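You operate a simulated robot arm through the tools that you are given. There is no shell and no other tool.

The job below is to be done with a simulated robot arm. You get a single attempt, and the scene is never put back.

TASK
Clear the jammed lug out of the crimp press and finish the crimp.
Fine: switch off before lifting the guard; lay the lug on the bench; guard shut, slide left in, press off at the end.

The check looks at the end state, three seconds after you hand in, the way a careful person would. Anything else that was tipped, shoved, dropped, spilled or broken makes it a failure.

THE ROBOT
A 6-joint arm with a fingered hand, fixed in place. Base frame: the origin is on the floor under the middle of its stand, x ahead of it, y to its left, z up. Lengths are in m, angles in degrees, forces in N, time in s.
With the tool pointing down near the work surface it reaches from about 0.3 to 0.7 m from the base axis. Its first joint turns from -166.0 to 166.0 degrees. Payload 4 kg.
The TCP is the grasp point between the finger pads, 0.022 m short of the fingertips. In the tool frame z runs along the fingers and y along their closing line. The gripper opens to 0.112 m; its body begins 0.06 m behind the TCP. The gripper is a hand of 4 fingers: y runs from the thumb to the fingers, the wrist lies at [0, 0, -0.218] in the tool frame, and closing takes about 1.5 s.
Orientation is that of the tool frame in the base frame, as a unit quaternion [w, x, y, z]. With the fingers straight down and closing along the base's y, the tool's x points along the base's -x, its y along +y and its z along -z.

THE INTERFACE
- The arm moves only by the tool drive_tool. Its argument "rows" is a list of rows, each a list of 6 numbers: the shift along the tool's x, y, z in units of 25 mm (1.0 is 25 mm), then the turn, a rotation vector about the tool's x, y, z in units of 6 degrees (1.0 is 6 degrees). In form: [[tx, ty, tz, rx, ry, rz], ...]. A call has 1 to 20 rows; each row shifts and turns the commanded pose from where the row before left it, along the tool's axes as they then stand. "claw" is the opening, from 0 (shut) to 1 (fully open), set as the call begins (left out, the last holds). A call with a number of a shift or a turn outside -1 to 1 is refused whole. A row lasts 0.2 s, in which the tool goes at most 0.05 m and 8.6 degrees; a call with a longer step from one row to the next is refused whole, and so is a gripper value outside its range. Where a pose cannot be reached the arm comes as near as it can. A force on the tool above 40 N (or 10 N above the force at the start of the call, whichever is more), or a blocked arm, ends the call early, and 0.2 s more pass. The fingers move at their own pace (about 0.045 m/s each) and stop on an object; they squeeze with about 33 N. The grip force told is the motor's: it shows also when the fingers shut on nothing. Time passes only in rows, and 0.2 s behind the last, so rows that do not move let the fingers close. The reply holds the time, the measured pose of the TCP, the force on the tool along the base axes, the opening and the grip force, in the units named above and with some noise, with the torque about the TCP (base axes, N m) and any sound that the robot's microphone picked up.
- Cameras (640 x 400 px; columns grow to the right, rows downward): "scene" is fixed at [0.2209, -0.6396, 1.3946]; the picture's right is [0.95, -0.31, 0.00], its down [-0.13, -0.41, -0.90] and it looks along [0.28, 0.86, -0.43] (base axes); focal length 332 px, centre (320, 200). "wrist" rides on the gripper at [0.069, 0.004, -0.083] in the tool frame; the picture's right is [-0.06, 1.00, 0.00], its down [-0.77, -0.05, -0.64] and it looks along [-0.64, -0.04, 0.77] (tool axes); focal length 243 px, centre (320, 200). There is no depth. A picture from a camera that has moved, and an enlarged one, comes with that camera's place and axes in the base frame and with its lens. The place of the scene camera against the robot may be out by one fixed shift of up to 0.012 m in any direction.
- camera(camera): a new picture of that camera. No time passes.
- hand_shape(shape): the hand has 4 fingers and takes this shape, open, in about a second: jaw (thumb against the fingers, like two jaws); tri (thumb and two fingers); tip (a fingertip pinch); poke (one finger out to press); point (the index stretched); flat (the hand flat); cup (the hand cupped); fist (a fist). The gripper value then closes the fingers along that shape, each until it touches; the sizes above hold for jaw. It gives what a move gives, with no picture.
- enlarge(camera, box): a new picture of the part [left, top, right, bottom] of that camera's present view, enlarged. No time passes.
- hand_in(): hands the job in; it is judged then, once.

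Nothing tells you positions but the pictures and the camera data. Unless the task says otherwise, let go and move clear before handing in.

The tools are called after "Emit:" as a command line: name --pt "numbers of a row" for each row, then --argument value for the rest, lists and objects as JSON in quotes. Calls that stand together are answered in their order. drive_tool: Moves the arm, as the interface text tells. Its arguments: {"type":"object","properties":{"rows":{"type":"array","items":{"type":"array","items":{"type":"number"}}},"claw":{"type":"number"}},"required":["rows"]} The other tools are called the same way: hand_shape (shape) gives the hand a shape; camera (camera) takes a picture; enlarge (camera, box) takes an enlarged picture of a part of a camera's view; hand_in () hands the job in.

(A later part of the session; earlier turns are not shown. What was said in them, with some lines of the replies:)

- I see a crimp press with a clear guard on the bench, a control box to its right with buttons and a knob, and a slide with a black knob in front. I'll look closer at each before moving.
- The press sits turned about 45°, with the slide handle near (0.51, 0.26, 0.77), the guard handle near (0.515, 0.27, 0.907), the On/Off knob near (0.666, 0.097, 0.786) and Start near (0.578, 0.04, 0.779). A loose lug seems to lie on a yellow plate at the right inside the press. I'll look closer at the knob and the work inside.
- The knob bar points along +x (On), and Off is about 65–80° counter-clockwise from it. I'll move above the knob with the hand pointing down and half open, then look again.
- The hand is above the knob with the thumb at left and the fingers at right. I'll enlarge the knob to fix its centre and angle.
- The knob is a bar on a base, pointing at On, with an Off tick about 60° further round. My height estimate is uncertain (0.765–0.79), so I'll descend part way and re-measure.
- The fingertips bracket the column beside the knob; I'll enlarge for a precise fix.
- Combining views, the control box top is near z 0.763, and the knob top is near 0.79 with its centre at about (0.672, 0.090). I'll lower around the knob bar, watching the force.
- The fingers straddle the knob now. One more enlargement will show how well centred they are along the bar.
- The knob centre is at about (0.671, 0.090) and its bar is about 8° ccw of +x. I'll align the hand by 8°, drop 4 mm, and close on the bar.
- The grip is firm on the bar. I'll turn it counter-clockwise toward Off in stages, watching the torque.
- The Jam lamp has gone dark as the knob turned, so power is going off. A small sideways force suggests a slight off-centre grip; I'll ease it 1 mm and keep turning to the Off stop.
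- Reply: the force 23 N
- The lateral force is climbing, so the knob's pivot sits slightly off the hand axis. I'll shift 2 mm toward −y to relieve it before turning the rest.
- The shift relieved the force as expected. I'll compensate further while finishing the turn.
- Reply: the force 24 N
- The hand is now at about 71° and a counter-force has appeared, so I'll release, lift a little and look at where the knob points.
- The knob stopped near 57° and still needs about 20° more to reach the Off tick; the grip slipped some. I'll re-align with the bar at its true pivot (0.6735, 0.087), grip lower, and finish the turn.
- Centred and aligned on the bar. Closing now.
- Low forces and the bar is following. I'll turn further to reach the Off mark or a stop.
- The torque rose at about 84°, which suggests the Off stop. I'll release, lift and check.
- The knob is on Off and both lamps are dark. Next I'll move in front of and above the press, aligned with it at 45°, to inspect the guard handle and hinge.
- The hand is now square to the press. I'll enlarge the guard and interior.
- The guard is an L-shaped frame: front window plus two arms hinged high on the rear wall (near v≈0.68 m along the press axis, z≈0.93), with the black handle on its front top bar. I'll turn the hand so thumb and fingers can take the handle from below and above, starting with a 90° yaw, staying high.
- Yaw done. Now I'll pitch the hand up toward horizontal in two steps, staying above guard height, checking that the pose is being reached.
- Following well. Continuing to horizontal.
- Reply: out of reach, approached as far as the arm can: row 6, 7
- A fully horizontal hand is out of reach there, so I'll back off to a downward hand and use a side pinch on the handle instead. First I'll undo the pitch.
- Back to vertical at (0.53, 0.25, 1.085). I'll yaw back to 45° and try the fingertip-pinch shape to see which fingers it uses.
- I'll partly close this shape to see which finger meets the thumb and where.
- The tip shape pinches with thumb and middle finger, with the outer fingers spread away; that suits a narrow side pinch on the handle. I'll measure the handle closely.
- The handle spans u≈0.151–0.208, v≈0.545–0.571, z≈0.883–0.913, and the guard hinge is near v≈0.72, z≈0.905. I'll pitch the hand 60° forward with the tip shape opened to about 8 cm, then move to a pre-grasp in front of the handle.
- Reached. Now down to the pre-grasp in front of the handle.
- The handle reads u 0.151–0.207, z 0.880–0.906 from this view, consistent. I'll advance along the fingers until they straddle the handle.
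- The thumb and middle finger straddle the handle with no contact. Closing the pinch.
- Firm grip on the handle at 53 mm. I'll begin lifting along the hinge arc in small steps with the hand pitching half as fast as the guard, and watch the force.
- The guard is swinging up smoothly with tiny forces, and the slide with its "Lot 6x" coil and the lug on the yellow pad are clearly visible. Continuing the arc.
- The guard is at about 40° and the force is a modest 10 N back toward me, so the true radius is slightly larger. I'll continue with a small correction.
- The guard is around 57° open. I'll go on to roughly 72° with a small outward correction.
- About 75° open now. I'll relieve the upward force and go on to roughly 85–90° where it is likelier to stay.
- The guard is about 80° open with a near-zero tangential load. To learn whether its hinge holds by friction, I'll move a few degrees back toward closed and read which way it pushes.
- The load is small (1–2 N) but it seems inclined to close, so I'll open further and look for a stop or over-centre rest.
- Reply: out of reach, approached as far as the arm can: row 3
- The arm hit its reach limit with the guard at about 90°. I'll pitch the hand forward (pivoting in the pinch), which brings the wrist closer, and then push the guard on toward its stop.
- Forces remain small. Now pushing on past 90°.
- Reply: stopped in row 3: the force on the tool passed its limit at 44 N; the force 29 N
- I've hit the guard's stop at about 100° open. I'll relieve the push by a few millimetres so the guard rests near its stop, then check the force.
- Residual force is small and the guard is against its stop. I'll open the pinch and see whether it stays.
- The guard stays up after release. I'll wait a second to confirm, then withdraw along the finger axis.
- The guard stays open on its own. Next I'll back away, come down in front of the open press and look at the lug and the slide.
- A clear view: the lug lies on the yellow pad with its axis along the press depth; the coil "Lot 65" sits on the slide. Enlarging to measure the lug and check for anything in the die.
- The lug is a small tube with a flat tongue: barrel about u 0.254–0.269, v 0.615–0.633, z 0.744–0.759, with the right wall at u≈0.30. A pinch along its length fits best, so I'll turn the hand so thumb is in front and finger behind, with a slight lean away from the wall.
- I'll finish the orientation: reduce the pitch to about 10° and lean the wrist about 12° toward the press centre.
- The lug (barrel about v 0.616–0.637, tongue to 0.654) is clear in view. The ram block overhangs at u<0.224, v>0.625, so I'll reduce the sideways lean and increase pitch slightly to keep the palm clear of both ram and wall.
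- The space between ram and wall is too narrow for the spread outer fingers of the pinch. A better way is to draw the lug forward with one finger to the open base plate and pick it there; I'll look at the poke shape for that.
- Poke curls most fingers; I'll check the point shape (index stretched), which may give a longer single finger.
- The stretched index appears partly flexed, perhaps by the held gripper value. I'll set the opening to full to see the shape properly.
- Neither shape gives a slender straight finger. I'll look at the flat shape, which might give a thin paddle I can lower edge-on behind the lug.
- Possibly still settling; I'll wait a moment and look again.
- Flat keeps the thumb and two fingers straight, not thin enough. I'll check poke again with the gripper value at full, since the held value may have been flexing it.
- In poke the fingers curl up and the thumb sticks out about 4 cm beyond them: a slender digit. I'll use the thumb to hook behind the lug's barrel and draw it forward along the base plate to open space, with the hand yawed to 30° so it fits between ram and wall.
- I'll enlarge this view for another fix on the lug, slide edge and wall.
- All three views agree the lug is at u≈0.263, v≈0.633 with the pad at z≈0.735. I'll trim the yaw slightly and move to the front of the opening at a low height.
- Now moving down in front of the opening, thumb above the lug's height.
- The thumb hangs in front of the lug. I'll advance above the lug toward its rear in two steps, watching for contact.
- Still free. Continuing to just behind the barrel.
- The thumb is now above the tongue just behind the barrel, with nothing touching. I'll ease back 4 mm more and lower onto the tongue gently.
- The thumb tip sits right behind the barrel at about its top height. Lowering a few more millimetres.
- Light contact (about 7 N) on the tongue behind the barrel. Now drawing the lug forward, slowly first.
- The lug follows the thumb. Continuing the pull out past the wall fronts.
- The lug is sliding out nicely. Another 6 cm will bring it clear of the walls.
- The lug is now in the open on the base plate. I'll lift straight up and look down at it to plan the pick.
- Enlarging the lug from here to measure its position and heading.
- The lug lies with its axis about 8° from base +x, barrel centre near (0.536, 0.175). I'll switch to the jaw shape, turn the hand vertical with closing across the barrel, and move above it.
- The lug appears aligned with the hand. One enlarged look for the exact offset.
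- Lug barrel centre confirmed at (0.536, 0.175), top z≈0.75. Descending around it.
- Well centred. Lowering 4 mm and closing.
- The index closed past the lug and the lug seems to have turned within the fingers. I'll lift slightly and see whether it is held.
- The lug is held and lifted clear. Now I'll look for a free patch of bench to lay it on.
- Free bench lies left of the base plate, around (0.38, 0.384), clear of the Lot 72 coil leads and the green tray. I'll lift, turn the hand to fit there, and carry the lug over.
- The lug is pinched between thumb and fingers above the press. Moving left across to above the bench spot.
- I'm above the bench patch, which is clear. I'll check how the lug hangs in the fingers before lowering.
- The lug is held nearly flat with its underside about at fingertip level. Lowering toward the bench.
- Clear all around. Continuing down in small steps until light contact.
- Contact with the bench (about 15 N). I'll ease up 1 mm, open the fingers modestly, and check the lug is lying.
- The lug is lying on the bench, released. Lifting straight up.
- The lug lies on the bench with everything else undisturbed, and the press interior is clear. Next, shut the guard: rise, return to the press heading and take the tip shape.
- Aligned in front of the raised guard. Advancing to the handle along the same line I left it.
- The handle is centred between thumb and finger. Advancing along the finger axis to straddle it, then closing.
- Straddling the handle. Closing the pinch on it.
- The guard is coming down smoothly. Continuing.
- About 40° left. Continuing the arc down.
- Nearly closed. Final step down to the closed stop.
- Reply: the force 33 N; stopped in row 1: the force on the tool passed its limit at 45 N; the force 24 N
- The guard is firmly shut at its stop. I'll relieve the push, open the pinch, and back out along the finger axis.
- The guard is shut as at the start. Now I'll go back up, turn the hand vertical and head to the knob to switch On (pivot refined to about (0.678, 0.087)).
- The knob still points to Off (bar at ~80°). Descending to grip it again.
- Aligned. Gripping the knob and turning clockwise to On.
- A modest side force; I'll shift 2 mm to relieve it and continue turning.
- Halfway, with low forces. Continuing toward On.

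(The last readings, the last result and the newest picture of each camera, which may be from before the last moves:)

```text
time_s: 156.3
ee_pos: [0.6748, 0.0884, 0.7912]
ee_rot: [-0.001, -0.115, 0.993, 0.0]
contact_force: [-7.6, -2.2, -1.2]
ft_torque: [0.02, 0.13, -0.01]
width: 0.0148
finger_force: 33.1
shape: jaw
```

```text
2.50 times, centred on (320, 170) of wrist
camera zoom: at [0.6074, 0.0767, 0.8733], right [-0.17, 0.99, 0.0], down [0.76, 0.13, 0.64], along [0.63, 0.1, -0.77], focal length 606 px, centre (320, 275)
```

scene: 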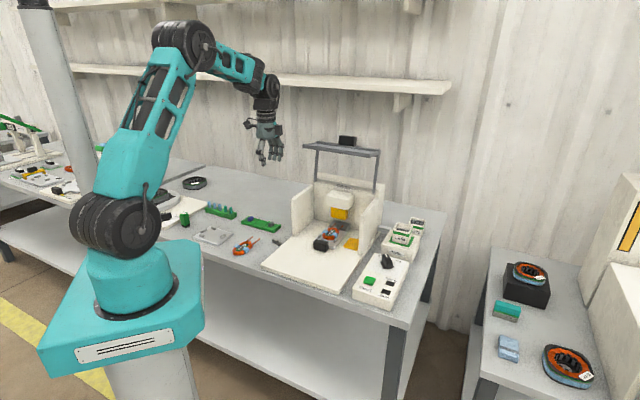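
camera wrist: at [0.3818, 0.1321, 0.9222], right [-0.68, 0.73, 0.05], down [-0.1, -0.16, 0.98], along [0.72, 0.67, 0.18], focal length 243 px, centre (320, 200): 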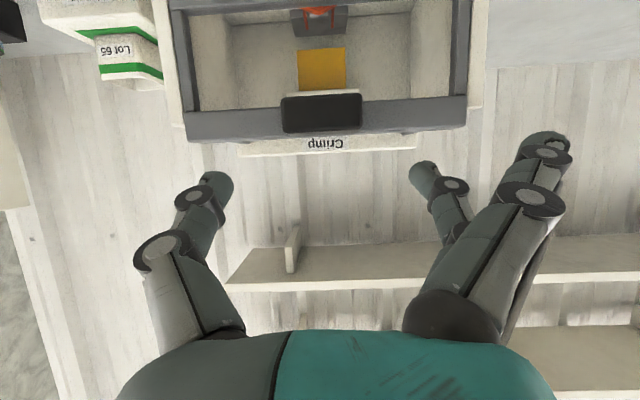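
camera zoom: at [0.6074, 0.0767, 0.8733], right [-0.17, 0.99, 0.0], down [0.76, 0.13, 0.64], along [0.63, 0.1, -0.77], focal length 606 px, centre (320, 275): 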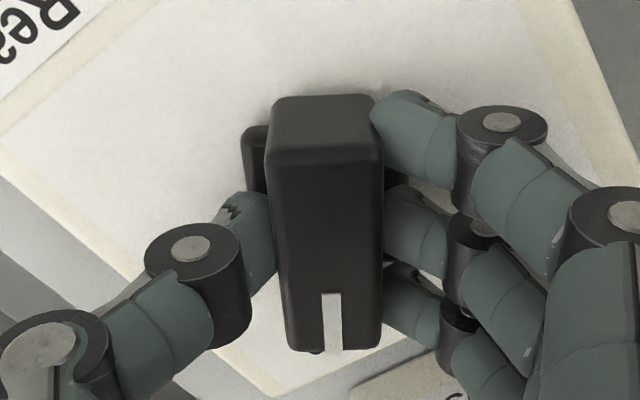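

The Ready lamp is lit green and Jam is dark. I'll nudge the last few degrees to the On mark, then release and lift.

Emit:
drive_tool --pt "0 0 0 0 0 0.6" --pt "0 0 0 0 0 0"

Emit:
drive_tool --pt "0 0 0 0 0 0" --pt "0 0 0 0 0 0" --pt "0 0 0 0 0 0" --pt "0 0 0 0 0 0" --pt "0 0 -0.8 0 0 0" --pt "0 0 -1 0 0 0" --pt "0 0 -1 0 0 0" --pt "0 0 -1 0 0 0" --pt "0 0 -1 0 0 0" --pt "0 0 0 0 0 0" --claw 0.5

Emit:
enlarge --camera "scene" --box '[340, 220, 430, 310]'

Emit:
camera --camera "wrist"

```text
time_s: 156.9
ee_pos: [0.6759, 0.088, 0.7907]
ee_rot: [0.001, -0.085, 0.996, -0.001]
contact_force: [-11.2, 1.3, -1.3]
ft_torque: [0.07, 0.21, 0.09]
width: 0.0144
finger_force: 33.7
shape: jaw
```

```text
time_s: 159.1
ee_pos: [0.6764, 0.0889, 0.911]
ee_rot: [0.001, -0.084, 0.996, 0.0]
contact_force: [0.2, -0.4, -0.5]
ft_torque: [0.01, 0.02, -0.02]
width: 0.0553
finger_force: 0.1
shape: jaw
```

```text
4.44 times, centred on (385, 265) of scene
camera zoom: at [0.2209, -0.6396, 1.3946], right [0.95, -0.31, 0.0], down [-0.13, -0.41, -0.9], along [0.28, 0.86, -0.43], focal length 1476 px, centre (31, -89)
```

zoom: 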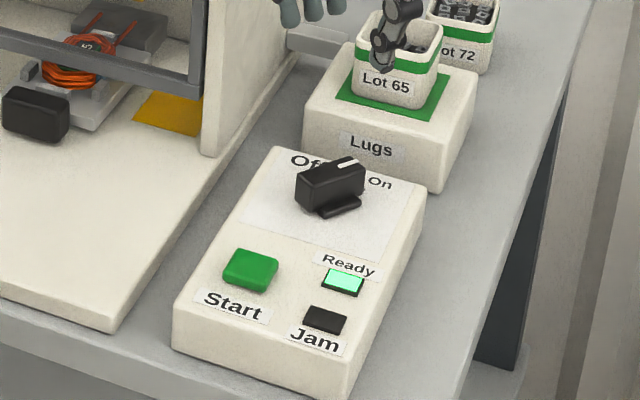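

```text
taken
camera wrist: at [0.6068, 0.0817, 0.9937], right [-0.1, 0.99, 0.0], down [0.76, 0.08, 0.64], along [0.64, 0.07, -0.77], focal length 243 px, centre (320, 200)
```

wrist: 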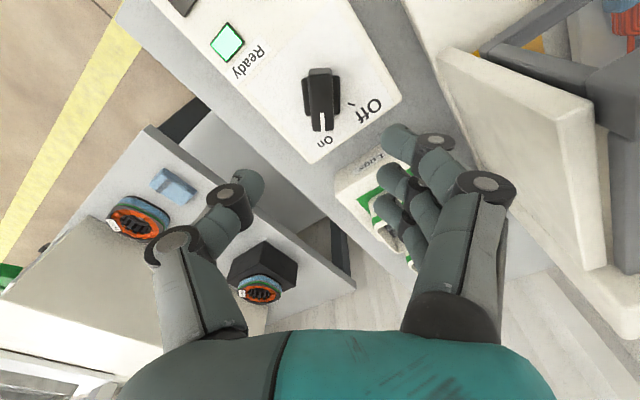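

The knob is on On, with Ready lit. Next I'll take the poke shape (thumb out) and move above the green Start button near (0.584, 0.038).

Emit:
hand_shape --shape "poke"

Emit:
drive_tool --pt "0.798 -0.252 0.2 0 0 0" --pt "0.798 -0.252 0.3 0 0 0" --pt "0.798 -0.252 0.5 0 0 0" --pt "0.798 -0.252 0.6 0 0 0" --pt "0.798 -0.252 0.6 0 0 0" --pt "0 0 0 0 0 0"

Emit:
camera --camera "wrist"

Emit:
enlarge --camera "scene" --box '[330, 200, 430, 310]'

```text
time_s: 160.0
ee_pos: [0.676, 0.0888, 0.913]
ee_rot: [0.001, -0.084, 0.996, -0.001]
contact_force: [0.2, -0.1, -0.4]
ft_torque: [0.0, 0.0, -0.03]
width: 0.0001
finger_force: 0.0
shape: poke
```

```text
time_s: 161.4
ee_pos: [0.583, 0.0396, 0.857]
ee_rot: [0.002, -0.084, 0.996, -0.001]
contact_force: [0.6, 0.5, 0.1]
ft_torque: [-0.01, 0.01, -0.01]
width: 0.0
finger_force: 0.0
shape: poke
```

```text
taken
camera wrist: at [0.5133, 0.0325, 0.9381], right [-0.1, 0.99, 0.0], down [0.76, 0.08, 0.64], along [0.64, 0.07, -0.76], focal length 243 px, centre (320, 200)
```

wrist: 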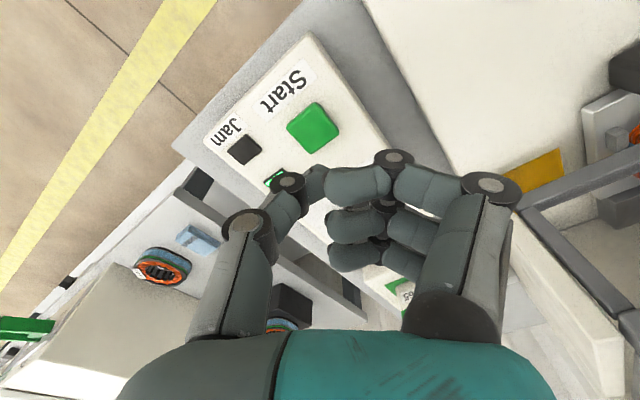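

```text
3.64 times, centred on (380, 255) of scene
camera zoom: at [0.2209, -0.6396, 1.3946], right [0.95, -0.31, 0.0], down [-0.13, -0.41, -0.9], along [0.28, 0.86, -0.43], focal length 1208 px, centre (102, 0)
```

zoom: 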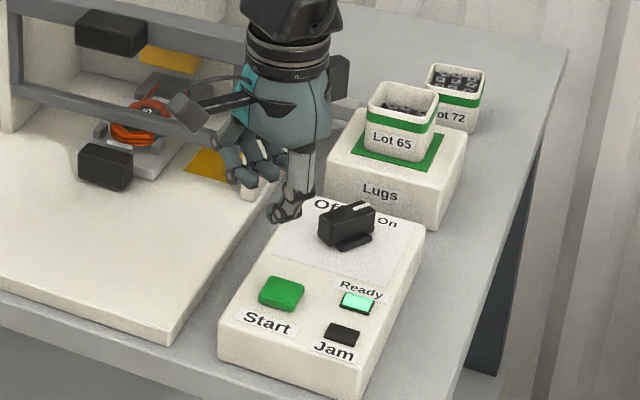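

The button centre is right below the thumb tip. Lowering to just above it, then pressing gently.

Emit:
drive_tool --pt "-0.06 0 0.8 0 0 0" --pt "0 0 0.8 0 0 0" --pt "0 0 0.6 0 0 0" --pt "0 0 0 0 0 0"

Emit:
enlarge --camera "scene" --box '[340, 230, 410, 300]'

Emit:
enlarge --camera "wrist" --box '[220, 90, 420, 250]'

```text
time_s: 162.4
ee_pos: [0.584, 0.0408, 0.8014]
ee_rot: [0.0, -0.084, 0.996, -0.002]
contact_force: [-0.2, 0.1, 0.7]
ft_torque: [0.02, -0.02, 0.01]
width: 0.0
finger_force: 0.1
shape: poke
```

```text
5.71 times, centred on (375, 265) of scene
camera zoom: at [0.2209, -0.6396, 1.3946], right [0.95, -0.31, 0.0], down [-0.13, -0.41, -0.9], along [0.28, 0.86, -0.43], focal length 1898 px, centre (6, -171)
```

zoom: 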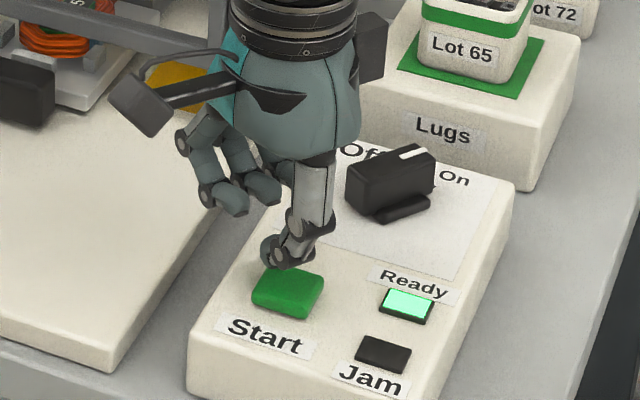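

```text
2.50 times, centred on (320, 170) of wrist
camera zoom: at [0.5154, 0.0334, 0.8833], right [-0.1, 0.99, 0.0], down [0.76, 0.08, 0.64], along [0.64, 0.07, -0.76], focal length 606 px, centre (320, 275)
```

zoom: 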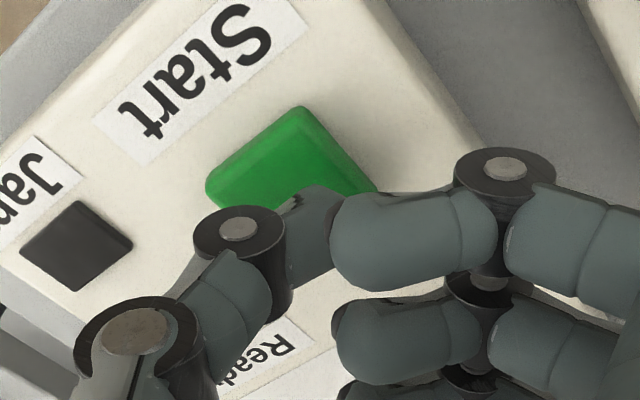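

The thumb tip is over the button. Pressing down in small steps.

Emit:
drive_tool --pt "0.04 -0.05 0.2 0 0 0" --pt "0 0 0.12 0 0 0" --pt "0 0 0 0 0 0"

Emit:
enlarge --camera "scene" --box '[340, 230, 410, 300]'

```text
time_s: 163.2
ee_pos: [0.5835, 0.0376, 0.793]
ee_rot: [0.001, -0.084, 0.997, -0.001]
contact_force: [-0.4, -0.2, -0.3]
ft_torque: [0.03, 0.02, 0.03]
width: 0.0
finger_force: 0.1
shape: poke
```

```text
5.71 times, centred on (375, 265) of scene
camera zoom: at [0.2209, -0.6396, 1.3946], right [0.95, -0.31, 0.0], down [-0.13, -0.41, -0.9], along [0.28, 0.86, -0.43], focal length 1898 px, centre (6, -171)
```

zoom: 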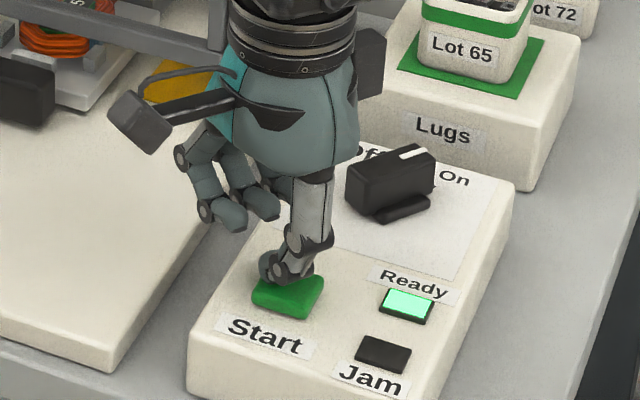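

Emit:
drive_tool --pt "0 0 0.12 0 0 0" --pt "0 0 0 0 0 0"

Emit:
drive_tool --pt "0 0 0.12 0 0 0" --pt "0 0 0 0 0 0"

Emit:
enlarge --camera "scene" --box '[290, 180, 410, 300]'

```text
time_s: 163.8
ee_pos: [0.5832, 0.0385, 0.7896]
ee_rot: [0.002, -0.083, 0.997, -0.001]
contact_force: [0.3, -1.4, 1.5]
ft_torque: [-0.03, -0.02, 0.03]
width: 0.0
finger_force: 0.1
shape: poke
heard: click
```

```text
time_s: 164.4
ee_pos: [0.5843, 0.0377, 0.7871]
ee_rot: [0.002, -0.084, 0.996, -0.001]
contact_force: [-2.6, -2.2, 9.8]
ft_torque: [-0.04, 0.04, -0.01]
width: 0.0
finger_force: 0.0
shape: poke
```

```text
3.33 times, centred on (350, 240) of scene
camera zoom: at [0.2209, -0.6396, 1.3946], right [0.95, -0.31, 0.0], down [-0.13, -0.41, -0.9], along [0.28, 0.86, -0.43], focal length 1107 px, centre (220, 67)
```

zoom: 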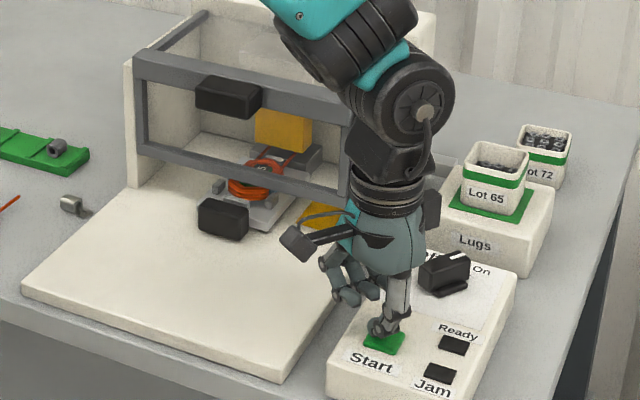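

A click was heard, Ready has gone out and the ram is coming down: the crimp cycle is running. I'll lift off the button and wait.

Emit:
drive_tool --pt "0 0 -0.4 0 0 0" --pt "0 0 -0.8 0 0 0" --pt "0 0 -0.8 0 0 0" --pt "0 0 -0.8 0 0 0" --pt "0 0 0 0 0 0"

Emit:
enlarge --camera "scene" --box '[290, 170, 410, 300]'

```text
time_s: 165.6
ee_pos: [0.5834, 0.0396, 0.8579]
ee_rot: [0.001, -0.084, 0.996, -0.001]
contact_force: [-0.4, -0.6, -0.4]
ft_torque: [0.0, 0.0, 0.01]
width: 0.0001
finger_force: 0.0
shape: poke
```

```text
3.08 times, centred on (350, 235) of scene
camera zoom: at [0.2209, -0.6396, 1.3946], right [0.95, -0.31, 0.0], down [-0.13, -0.41, -0.9], along [0.28, 0.86, -0.43], focal length 1022 px, centre (228, 92)
```

zoom: 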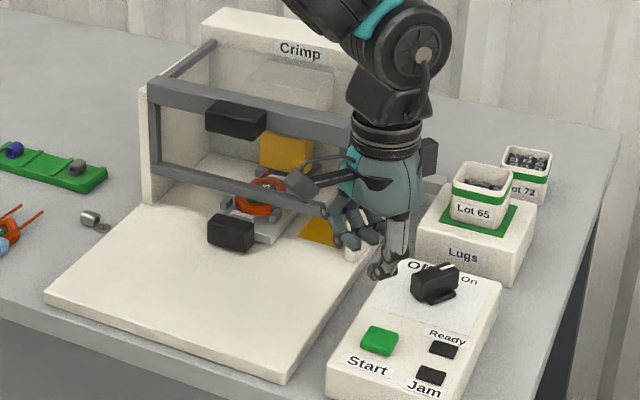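

The ram is still down in its stroke and nothing shows a jam. I'll wait a few seconds for the cycle to finish.

Emit:
drive_tool --pt "0 0 -0.5 0 0 0" --pt "0 0 -0.5 0 0 0" --pt "0 0 0 0 0 0" --pt "0 0 0 0 0 0" --pt "0 0 0 0 0 0" --pt "0 0 0 0 0 0" --pt "0 0 0 0 0 0" --pt "0 0 0 0 0 0" --pt "0 0 0 0 0 0" --pt "0 0 0 0 0 0" --pt "0 0 0 0 0 0" --pt "0 0 0 0 0 0" --pt "0 0 0 0 0 0" --pt "0 0 0 0 0 0" --pt "0 0 0 0 0 0" --pt "0 0 0 0 0 0"

Emit:
enlarge --camera "scene" --box '[290, 170, 410, 300]'

```text
time_s: 169.0
ee_pos: [0.5838, 0.0381, 0.8829]
ee_rot: [0.002, -0.084, 0.996, -0.001]
contact_force: [-0.1, 0.1, 0.2]
ft_torque: [-0.02, 0.0, 0.01]
width: 0.0
finger_force: 0.0
shape: poke
```

```text
3.08 times, centred on (350, 235) of scene
camera zoom: at [0.2209, -0.6396, 1.3946], right [0.95, -0.31, 0.0], down [-0.13, -0.41, -0.9], along [0.28, 0.86, -0.43], focal length 1022 px, centre (228, 92)
```

zoom: 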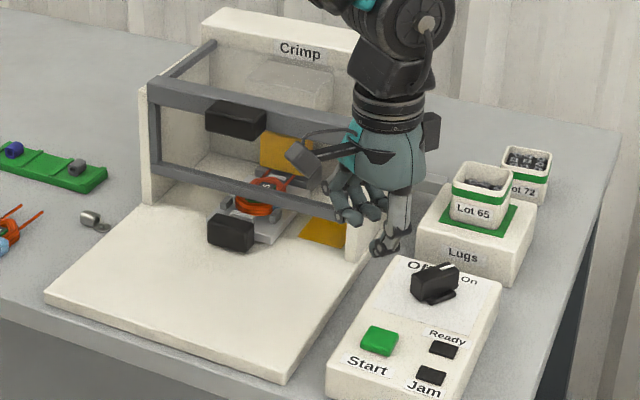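

Lamps are still dark; I'll look closely at the ram and the leads.

Emit:
enlarge --camera "scene" --box '[300, 180, 380, 260]'

Emit:
drive_tool --pt "0 0 0 0 0 0" --pt "0 0 0 0 0 0" --pt "0 0 0 0 0 0" --pt "0 0 0 0 0 0" --pt "0 0 0 0 0 0" --pt "0 0 0 0 0 0" --pt "0 0 0 0 0 0" --pt "0 0 0 0 0 0" --pt "0 0 0 0 0 0" --pt "0 0 0 0 0 0" --pt "0 0 0 0 0 0" --pt "0 0 0 0 0 0" --pt "0 0 0 0 0 0" --pt "0 0 0 0 0 0" --pt "0 0 0 0 0 0"

Emit:
enlarge --camera "scene" --box '[300, 180, 380, 260]'

Emit:
enlarge --camera "scene" --box '[350, 240, 410, 310]'

```text
5.00 times, centred on (340, 220) of scene
camera zoom: at [0.2209, -0.6396, 1.3946], right [0.95, -0.31, 0.0], down [-0.13, -0.41, -0.9], along [0.28, 0.86, -0.43], focal length 1661 px, centre (220, 100)
```

zoom: 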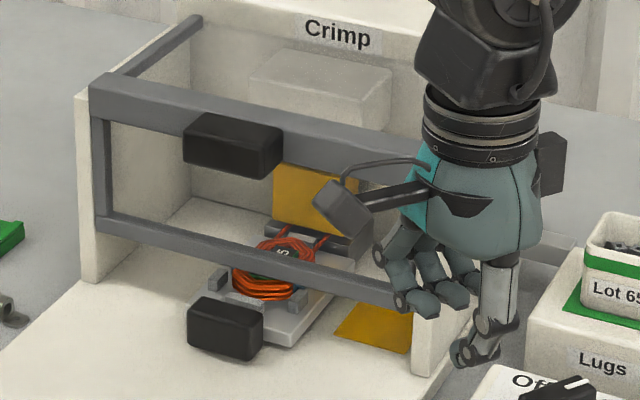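

```text
time_s: 172.2
ee_pos: [0.5844, 0.0386, 0.8819]
ee_rot: [0.001, -0.084, 0.996, -0.001]
contact_force: [0.1, -0.8, 0.2]
ft_torque: [0.03, 0.0, 0.01]
width: 0.0
finger_force: 0.2
shape: poke
```

```text
5.00 times, centred on (340, 220) of scene
camera zoom: at [0.2209, -0.6396, 1.3946], right [0.95, -0.31, 0.0], down [-0.13, -0.41, -0.9], along [0.28, 0.86, -0.43], focal length 1661 px, centre (220, 100)
```

zoom: 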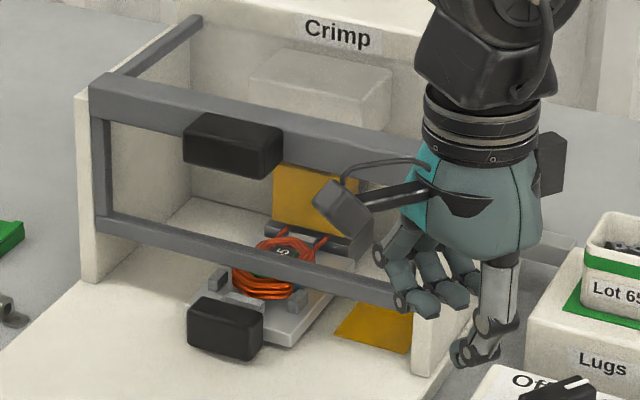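

```text
5.71 times, centred on (380, 275) of scene
camera zoom: at [0.2209, -0.6396, 1.3946], right [0.95, -0.31, 0.0], down [-0.13, -0.41, -0.9], along [0.28, 0.86, -0.43], focal length 1898 px, centre (-23, -229)
```

zoom: 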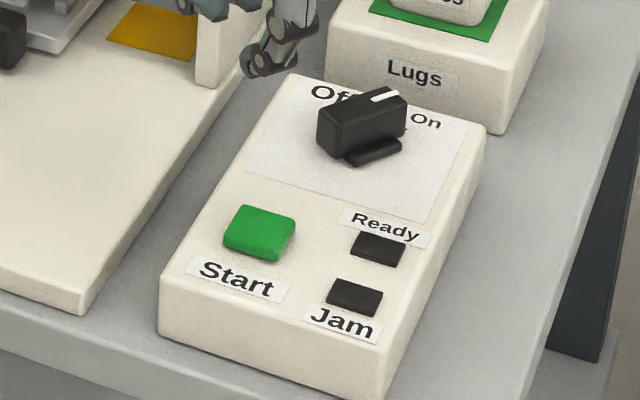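

The ram is down on the anvil with the lug on the leads and both lamps are dark. I'll wait longer to see whether the ram returns.

Emit:
drive_tool --pt "0 0 0 0 0 0" --pt "0 0 0 0 0 0" --pt "0 0 0 0 0 0" --pt "0 0 0 0 0 0" --pt "0 0 0 0 0 0" --pt "0 0 0 0 0 0" --pt "0 0 0 0 0 0" --pt "0 0 0 0 0 0" --pt "0 0 0 0 0 0" --pt "0 0 0 0 0 0" --pt "0 0 0 0 0 0" --pt "0 0 0 0 0 0" --pt "0 0 0 0 0 0" --pt "0 0 0 0 0 0" --pt "0 0 0 0 0 0" --pt "0 0 0 0 0 0" --pt "0 0 0 0 0 0" --pt "0 0 0 0 0 0" --pt "0 0 0 0 0 0" --pt "0 0 0 0 0 0"

Emit:
enlarge --camera "scene" --box '[310, 195, 360, 245]'

Emit:
enlarge --camera "scene" --box '[350, 240, 410, 310]'

```text
time_s: 176.4
ee_pos: [0.5825, 0.0386, 0.8821]
ee_rot: [0.001, -0.084, 0.997, -0.002]
contact_force: [0.7, 0.3, -0.7]
ft_torque: [0.01, -0.04, 0.01]
width: 0.0
finger_force: 0.1
shape: poke
```

```text
8.00 times, centred on (335, 220) of scene
camera zoom: at [0.2209, -0.6396, 1.3946], right [0.95, -0.31, 0.0], down [-0.13, -0.41, -0.9], along [0.28, 0.86, -0.43], focal length 2657 px, centre (200, 40)
```

zoom: 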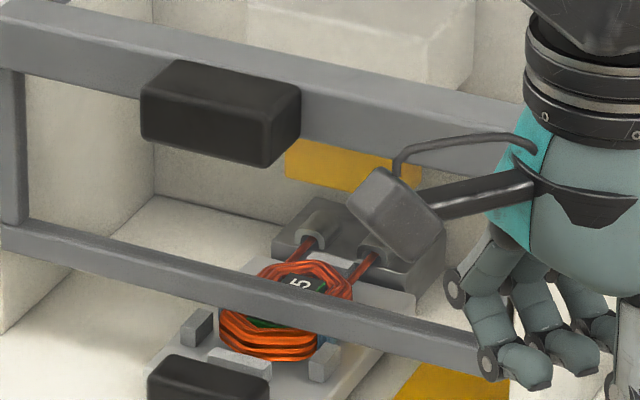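

```text
5.71 times, centred on (380, 275) of scene
camera zoom: at [0.2209, -0.6396, 1.3946], right [0.95, -0.31, 0.0], down [-0.13, -0.41, -0.9], along [0.28, 0.86, -0.43], focal length 1898 px, centre (-23, -229)
```

zoom: 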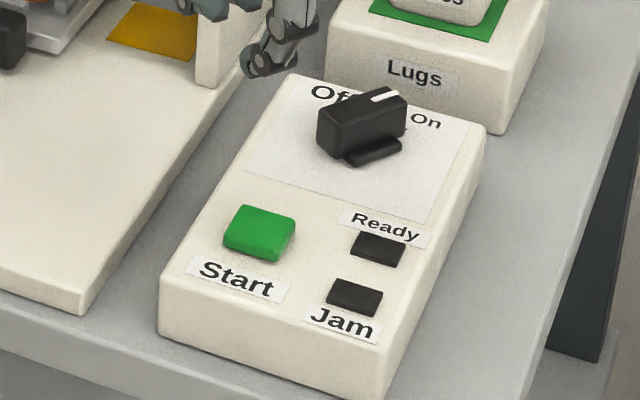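

The ram has returned up and both leads now carry crimped lugs, with no jam shown: the crimp is finished. Now I'll switch the press off again, going back over the knob with the jaw shape.

Emit:
hand_shape --shape "jaw"

Emit:
drive_tool --pt "-0.808 0.263 -0.2 0 0 0" --pt "-0.808 0.263 -0.2 0 0 0" --pt "-0.808 0.263 -0.2 0 0 0" --pt "-0.808 0.263 0 0 0 0" --pt "-0.808 0.263 0 0 0 0.15" --pt "0 0 0 0 0 0" --pt "0 0 0 0 0 0" --claw 0.5

Emit:
enlarge --camera "wrist" --box '[240, 50, 420, 200]'

Emit:
enlarge --camera "scene" --box '[300, 180, 370, 260]'

```text
time_s: 177.3
ee_pos: [0.5835, 0.0393, 0.8834]
ee_rot: [0.001, -0.084, 0.996, 0.0]
contact_force: [0.1, -0.2, -0.6]
ft_torque: [-0.03, -0.02, -0.03]
width: 0.1122
finger_force: 0.0
shape: jaw
```

```text
time_s: 178.9
ee_pos: [0.6784, 0.0894, 0.8976]
ee_rot: [0.001, -0.075, 0.997, -0.001]
contact_force: [-0.5, -0.2, -0.2]
ft_torque: [-0.01, 0.0, -0.03]
width: 0.0569
finger_force: 0.0
shape: jaw
```

```text
2.67 times, centred on (330, 125) of wrist
camera zoom: at [0.6085, 0.0827, 0.98], right [-0.09, 1.0, 0.0], down [0.76, 0.07, 0.64], along [0.64, 0.06, -0.77], focal length 647 px, centre (293, 400)
```

zoom: 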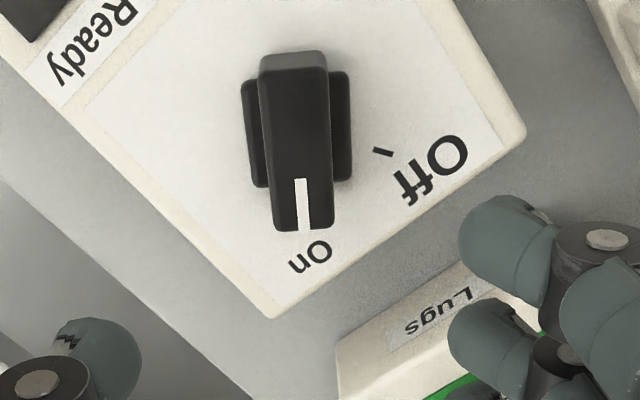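

```text
5.00 times, centred on (335, 220) of scene
camera zoom: at [0.2209, -0.6396, 1.3946], right [0.95, -0.31, 0.0], down [-0.13, -0.41, -0.9], along [0.28, 0.86, -0.43], focal length 1661 px, centre (245, 100)
```

zoom: 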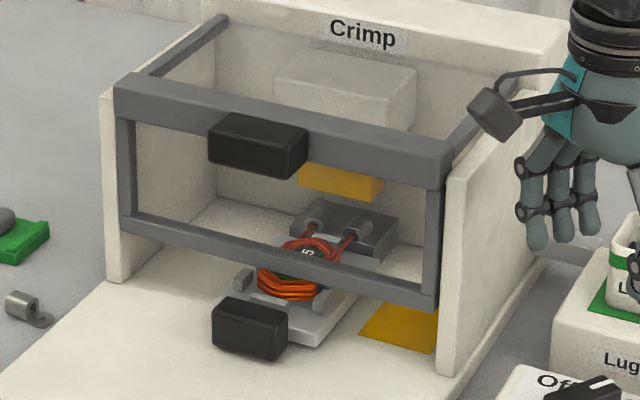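

Both leads carry crimped lugs and the ram is up. Descending on the knob.

Emit:
drive_tool --pt "0.084 -0.044 0.9 0 0 0" --pt "0 0 0.9 0 0 0" --pt "0 0 0.9 0 0 0" --pt "0 0 0.7 0 0 0" --pt "0 0 0.5 0 0 0" --pt "0 0 0.38 0 0 0" --pt "0 0 0 0 0 0"

Emit:
enlarge --camera "wrist" --box '[220, 90, 420, 250]'

```text
time_s: 180.5
ee_pos: [0.6762, 0.0871, 0.7907]
ee_rot: [0.0, -0.077, 0.997, -0.001]
contact_force: [-0.3, 0.0, 0.7]
ft_torque: [-0.01, 0.02, -0.01]
width: 0.0569
finger_force: 0.1
shape: jaw
```

```text
2.50 times, centred on (320, 170) of wrist
camera zoom: at [0.6065, 0.081, 0.8723], right [-0.09, 1.0, 0.0], down [0.76, 0.07, 0.64], along [0.64, 0.06, -0.77], focal length 606 px, centre (320, 275)
```

zoom: 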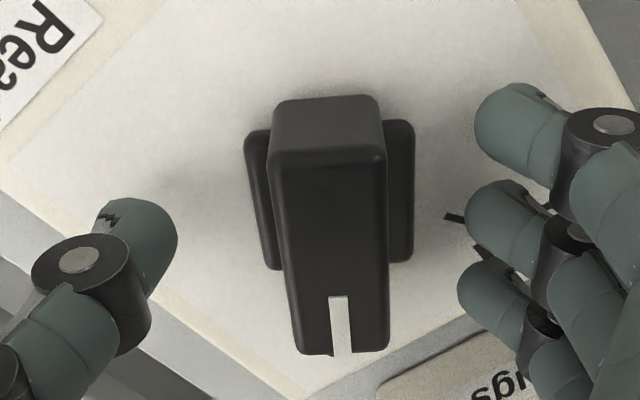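

Straddling the knob. Gripping and turning counter-clockwise toward Off.

Emit:
drive_tool --pt "0 0 0 0 0 0" --pt "0 0 0 0 0 0" --pt "0 0 0 0 0 0" --pt "0 0 0 0 0 0" --pt "0 0 0 0 0 0" --pt "0 0 0 0 0 0" --pt "0 0 0 0 0 0" --claw 0

Emit:
drive_tool --pt "0 0 0 0 0 -0.8" --pt "0 0 0 0 0 -0.8" --pt "0 0 0 0 0 -0.8" --pt "0 0 0 0 0 -0.8" --pt "0 0 0 0 0 0"

Emit:
drive_tool --pt "0 0 0 0 0 -0.8" --pt "0 0 0 0 0 -0.8" --pt "0 0 0 0 0 -0.8" --pt "0 0 0 0 0 0"

```text
time_s: 182.1
ee_pos: [0.6755, 0.087, 0.79]
ee_rot: [0.001, -0.076, 0.997, -0.001]
contact_force: [0.9, 1.9, -2.6]
ft_torque: [0.04, -0.02, 0.01]
width: 0.0148
finger_force: 33.1
shape: jaw
```

```text
time_s: 183.3
ee_pos: [0.6772, 0.0868, 0.7905]
ee_rot: [0.002, -0.242, 0.97, -0.002]
contact_force: [9.4, 1.1, -5.7]
ft_torque: [0.0, -0.11, -0.03]
width: 0.0148
finger_force: 33.0
shape: jaw
```

```text
time_s: 184.3
ee_pos: [0.6753, 0.0869, 0.7903]
ee_rot: [0.002, -0.362, 0.932, -0.002]
contact_force: [15.3, 3.7, -3.9]
ft_torque: [0.07, -0.2, -0.07]
width: 0.0143
finger_force: 33.1
shape: jaw
```

Side force of 15 N along +x; easing 2 mm that way and continuing.

Emit:
drive_tool --pt "-0.085 -0.05 0 0 0 -0.8" --pt "0 0 0 0 0 -0.8" --pt "0 0 0 0 0 -0.8" --pt "0 0 0 0 0 0"

Emit:
drive_tool --pt "0 0 0 0 0 -0.8" --pt "0 0 0 0 0 -0.8" --pt "0 0 0 0 0 0"

Emit:
enlarge --camera "wrist" --box '[220, 90, 420, 250]'

```text
time_s: 185.3
ee_pos: [0.678, 0.0877, 0.7904]
ee_rot: [0.001, -0.475, 0.88, -0.001]
contact_force: [-2.2, 1.8, 1.2]
ft_torque: [0.02, 0.07, -0.02]
width: 0.0142
finger_force: 33.0
shape: jaw
```

```text
time_s: 186.1
ee_pos: [0.6781, 0.0873, 0.7905]
ee_rot: [0.001, -0.548, 0.837, -0.002]
contact_force: [-2.2, 4.7, -0.4]
ft_torque: [0.09, 0.06, -0.04]
width: 0.0143
finger_force: 32.7
shape: jaw
```

```text
2.50 times, centred on (320, 170) of wrist
camera zoom: at [0.6462, 0.0263, 0.8725], right [-0.89, 0.46, 0.0], down [0.35, 0.68, 0.64], along [0.3, 0.57, -0.77], focal length 606 px, centre (320, 275)
```

zoom: 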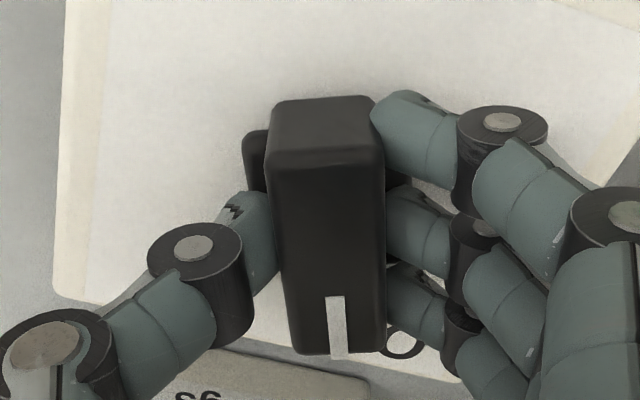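

Low forces at 66°. Finishing the last 16° or so.

Emit:
drive_tool --pt "0 0 0 0 0 -0.8" --pt "0 0 0 0 0 -0.8" --pt "0 0 0 0 0 -0.6" --pt "0 0 0 0 0 0"

Emit:
drive_tool --pt "0 0 0 0 0 -0.5" --pt "0 0 0 0 0 0"

Emit:
enlarge --camera "wrist" --box '[220, 90, 420, 250]'

```text
time_s: 187.1
ee_pos: [0.678, 0.0871, 0.7908]
ee_rot: [0.0, -0.64, 0.768, -0.003]
contact_force: [0.6, 7.3, -3.5]
ft_torque: [0.15, -0.02, -0.08]
width: 0.0141
finger_force: 33.6
shape: jaw
```

```text
time_s: 187.7
ee_pos: [0.6788, 0.0881, 0.79]
ee_rot: [0.0, -0.659, 0.752, -0.001]
contact_force: [1.5, 10.6, -2.6]
ft_torque: [0.11, -0.01, -0.33]
width: 0.0141
finger_force: 32.6
shape: jaw
```

```text
2.50 times, centred on (320, 170) of wrist
camera zoom: at [0.6649, 0.0201, 0.8727], right [-0.98, 0.19, 0.0], down [0.15, 0.75, 0.64], along [0.13, 0.63, -0.77], focal length 606 px, centre (320, 275)
```

zoom: 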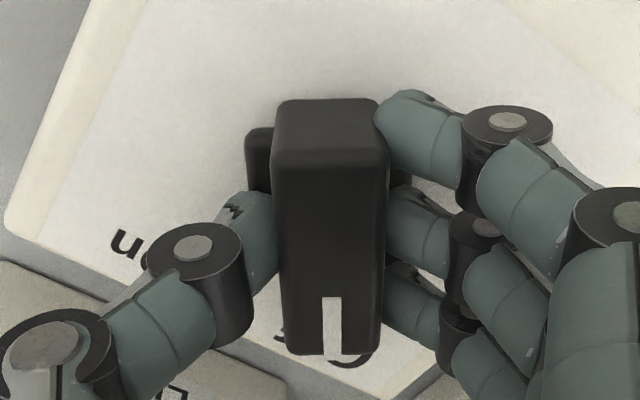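

The torque has risen to the Off stop at 82°. Releasing, lifting and checking.

Emit:
drive_tool --pt "0 0 0 0 0 0" --pt "0 0 0 0 0 0" --pt "0 0 0 0 0 0" --pt "0 0 0 0 0 0" --pt "0 0 -0.8 0 0 0" --pt "0 0 -1 0 0 0" --pt "0 0 -1 0 0 0" --pt "0 0 -1 0 0 0" --pt "0 0 -1 0 0 0" --pt "0 0 -1 0 0 0" --pt "0 0 -1 0 0 0" --pt "0 0 -1 0 0 0" --pt "0 0 -1 0 0 0" --pt "0 0 0 0 0 0" --claw 0.5

Emit:
enlarge --camera "wrist" --box '[220, 50, 420, 210]'

Emit:
enlarge --camera "scene" --box '[340, 220, 430, 310]'

Emit:
camera --camera "scene"

```text
time_s: 190.7
ee_pos: [0.6771, 0.088, 1.0109]
ee_rot: [0.0, -0.66, 0.752, -0.002]
contact_force: [0.0, -0.8, 0.6]
ft_torque: [-0.06, 0.01, 0.01]
width: 0.0554
finger_force: 0.1
shape: jaw
```

```text
2.50 times, centred on (320, 130) of wrist
camera zoom: at [0.6639, 0.0199, 1.0936], right [-0.98, 0.19, 0.0], down [0.15, 0.75, 0.64], along [0.13, 0.63, -0.77], focal length 606 px, centre (320, 375)
```

zoom: 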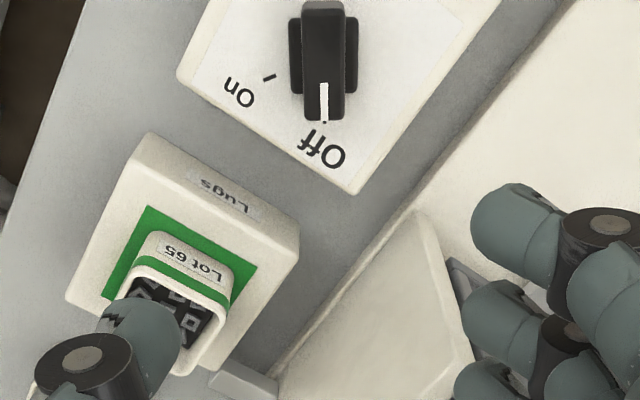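

```text
4.44 times, centred on (385, 265) of scene
camera zoom: at [0.2209, -0.6396, 1.3946], right [0.95, -0.31, 0.0], down [-0.13, -0.41, -0.9], along [0.28, 0.86, -0.43], focal length 1476 px, centre (31, -89)
```

zoom: 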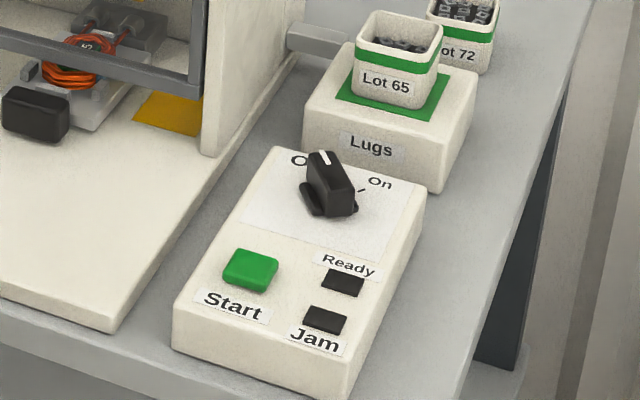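

```text
taken
```

scene: 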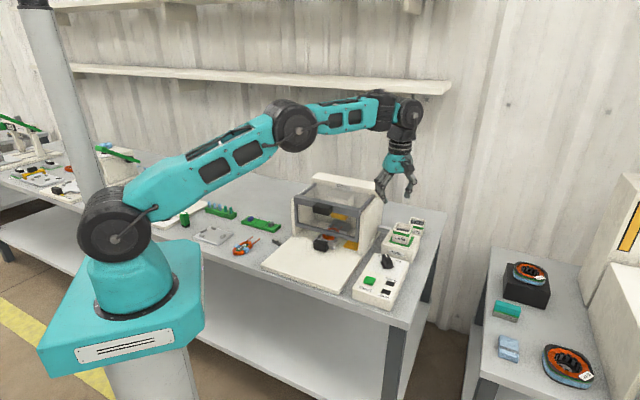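

The knob is on Off, lamps dark, guard shut, slide in. I'll move the arm up and away, then do a last check.

Emit:
drive_tool --pt "0 0 -1 0 0 0" --pt "0 0 -1 0 0 0" --pt "0 0 -1 0 0 0" --pt "0 0 -1 0 0 0" --pt "0 0 -1 0 0 0" --pt "0 0 -1 0 0 0" --pt "-0.217 0.95 -0.2 0 0 0" --pt "-0.217 0.95 -0.2 0 0 0" --pt "-0.217 0.95 -0.2 0 0 0" --pt "-0.217 0.95 -0.2 0 0 0" --pt "-0.217 0.95 0 0 0 0" --pt "-0.217 0.95 0 0 0 0" --pt "-0.217 0.95 0 0 0 0" --pt "-0.217 0.95 0 0 0 0" --pt "-0.217 0.95 0 0 0 0" --pt "-0.217 0.95 0 0 0 0" --pt "0 0 0 0 0 0"

Emit:
enlarge --camera "scene" --box '[220, 160, 440, 310]'

Emit:
enlarge --camera "scene" --box '[300, 180, 380, 260]'

```text
time_s: 194.3
ee_pos: [0.4487, 0.1807, 1.2097]
ee_rot: [-0.002, -0.66, 0.752, -0.001]
contact_force: [0.1, -1.2, 1.2]
ft_torque: [0.01, -0.05, -0.01]
width: 0.0556
finger_force: 0.0
shape: jaw
out of reach, approached as far as the arm can: row 3, 4, 5, 6, 12, 13, 14, 15, 16
```

```text
2.67 times, centred on (330, 235) of scene
camera zoom: at [0.2209, -0.6396, 1.3946], right [0.95, -0.31, 0.0], down [-0.13, -0.41, -0.9], along [0.28, 0.86, -0.43], focal length 886 px, centre (293, 107)
```

zoom: 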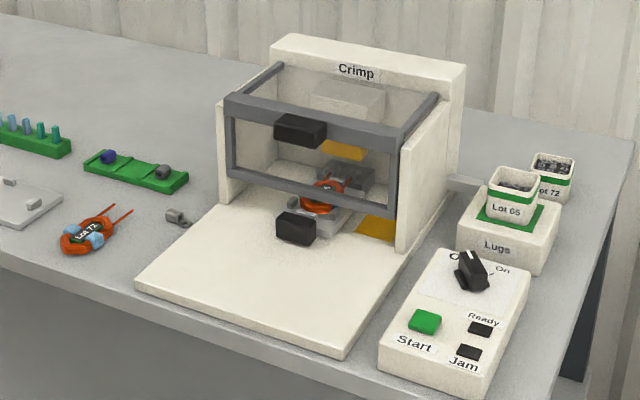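

```text
5.00 times, centred on (340, 220) of scene
camera zoom: at [0.2209, -0.6396, 1.3946], right [0.95, -0.31, 0.0], down [-0.13, -0.41, -0.9], along [0.28, 0.86, -0.43], focal length 1661 px, centre (220, 100)
```

zoom: 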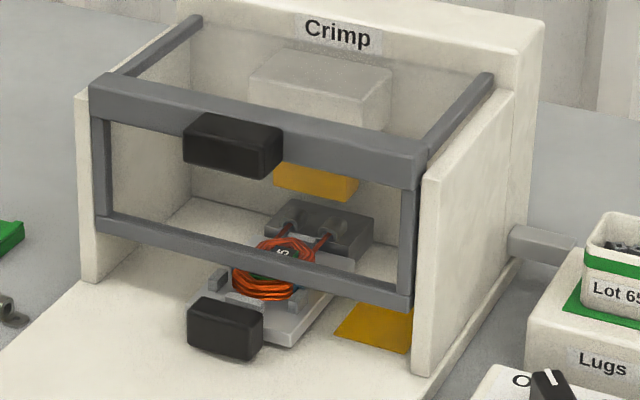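

Everything looks right: guard shut, ram up with crimped leads, slide in place, knob Off. One last look at the lug on the bench.

Emit:
enlarge --camera "scene" --box '[260, 225, 300, 255]'

Emit:
camera --camera "wrist"

```text
13.33 times, centred on (280, 240) of scene
camera zoom: at [0.2209, -0.6396, 1.3946], right [0.95, -0.31, 0.0], down [-0.13, -0.41, -0.9], along [0.28, 0.86, -0.43], focal length 4429 px, centre (853, -333)
```

zoom: 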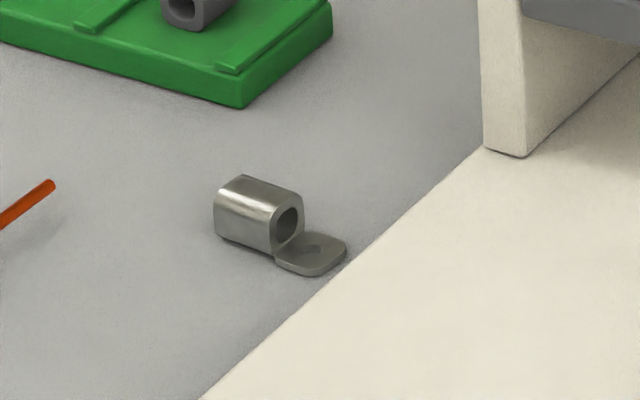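

```text
taken
camera wrist: at [0.4358, 0.1136, 1.2927], right [-0.98, 0.19, 0.0], down [0.15, 0.75, 0.64], along [0.12, 0.63, -0.77], focal length 243 px, centre (320, 200)
```

wrist: 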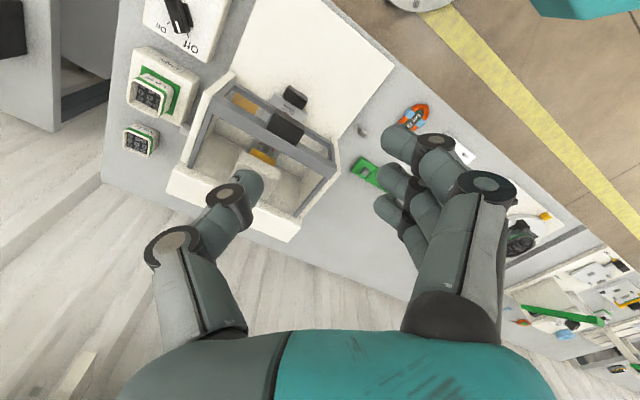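

The lug lies flat on the bench beside the press. Guard shut, crimp done, slide in, press off, and the arm is clear, so I'm handing in.

Emit:
hand_in

```text
The job is handed in.
```

The jammed lug is out and the crimp is finished. The job is handed in, but I've had no result back from the check.

- **Order of work:** I switched the press off before lifting the guard. I shut the guard again before switching back on and pressing Start.
- **Lug:** It was too close to the press wall to grip directly. I drew it forward onto the base plate, then carried it to the bench. It is lying flat just left of the press, with its tongue right beside the base plate edge.
- **Crimp:** Ready lit with the guard shut and the power on. Start clicked, and the ram came down and went back up. Both coil leads now carry lugs, and the Jam lamp stayed dark.
- **End state:** The guard is shut, and the knob is on Off with both lamps dark. I never moved the slide, and it is in the same place as at the start.
- **Surroundings:** In the last pictures, nothing else on the bench looked moved. The arm is clear.
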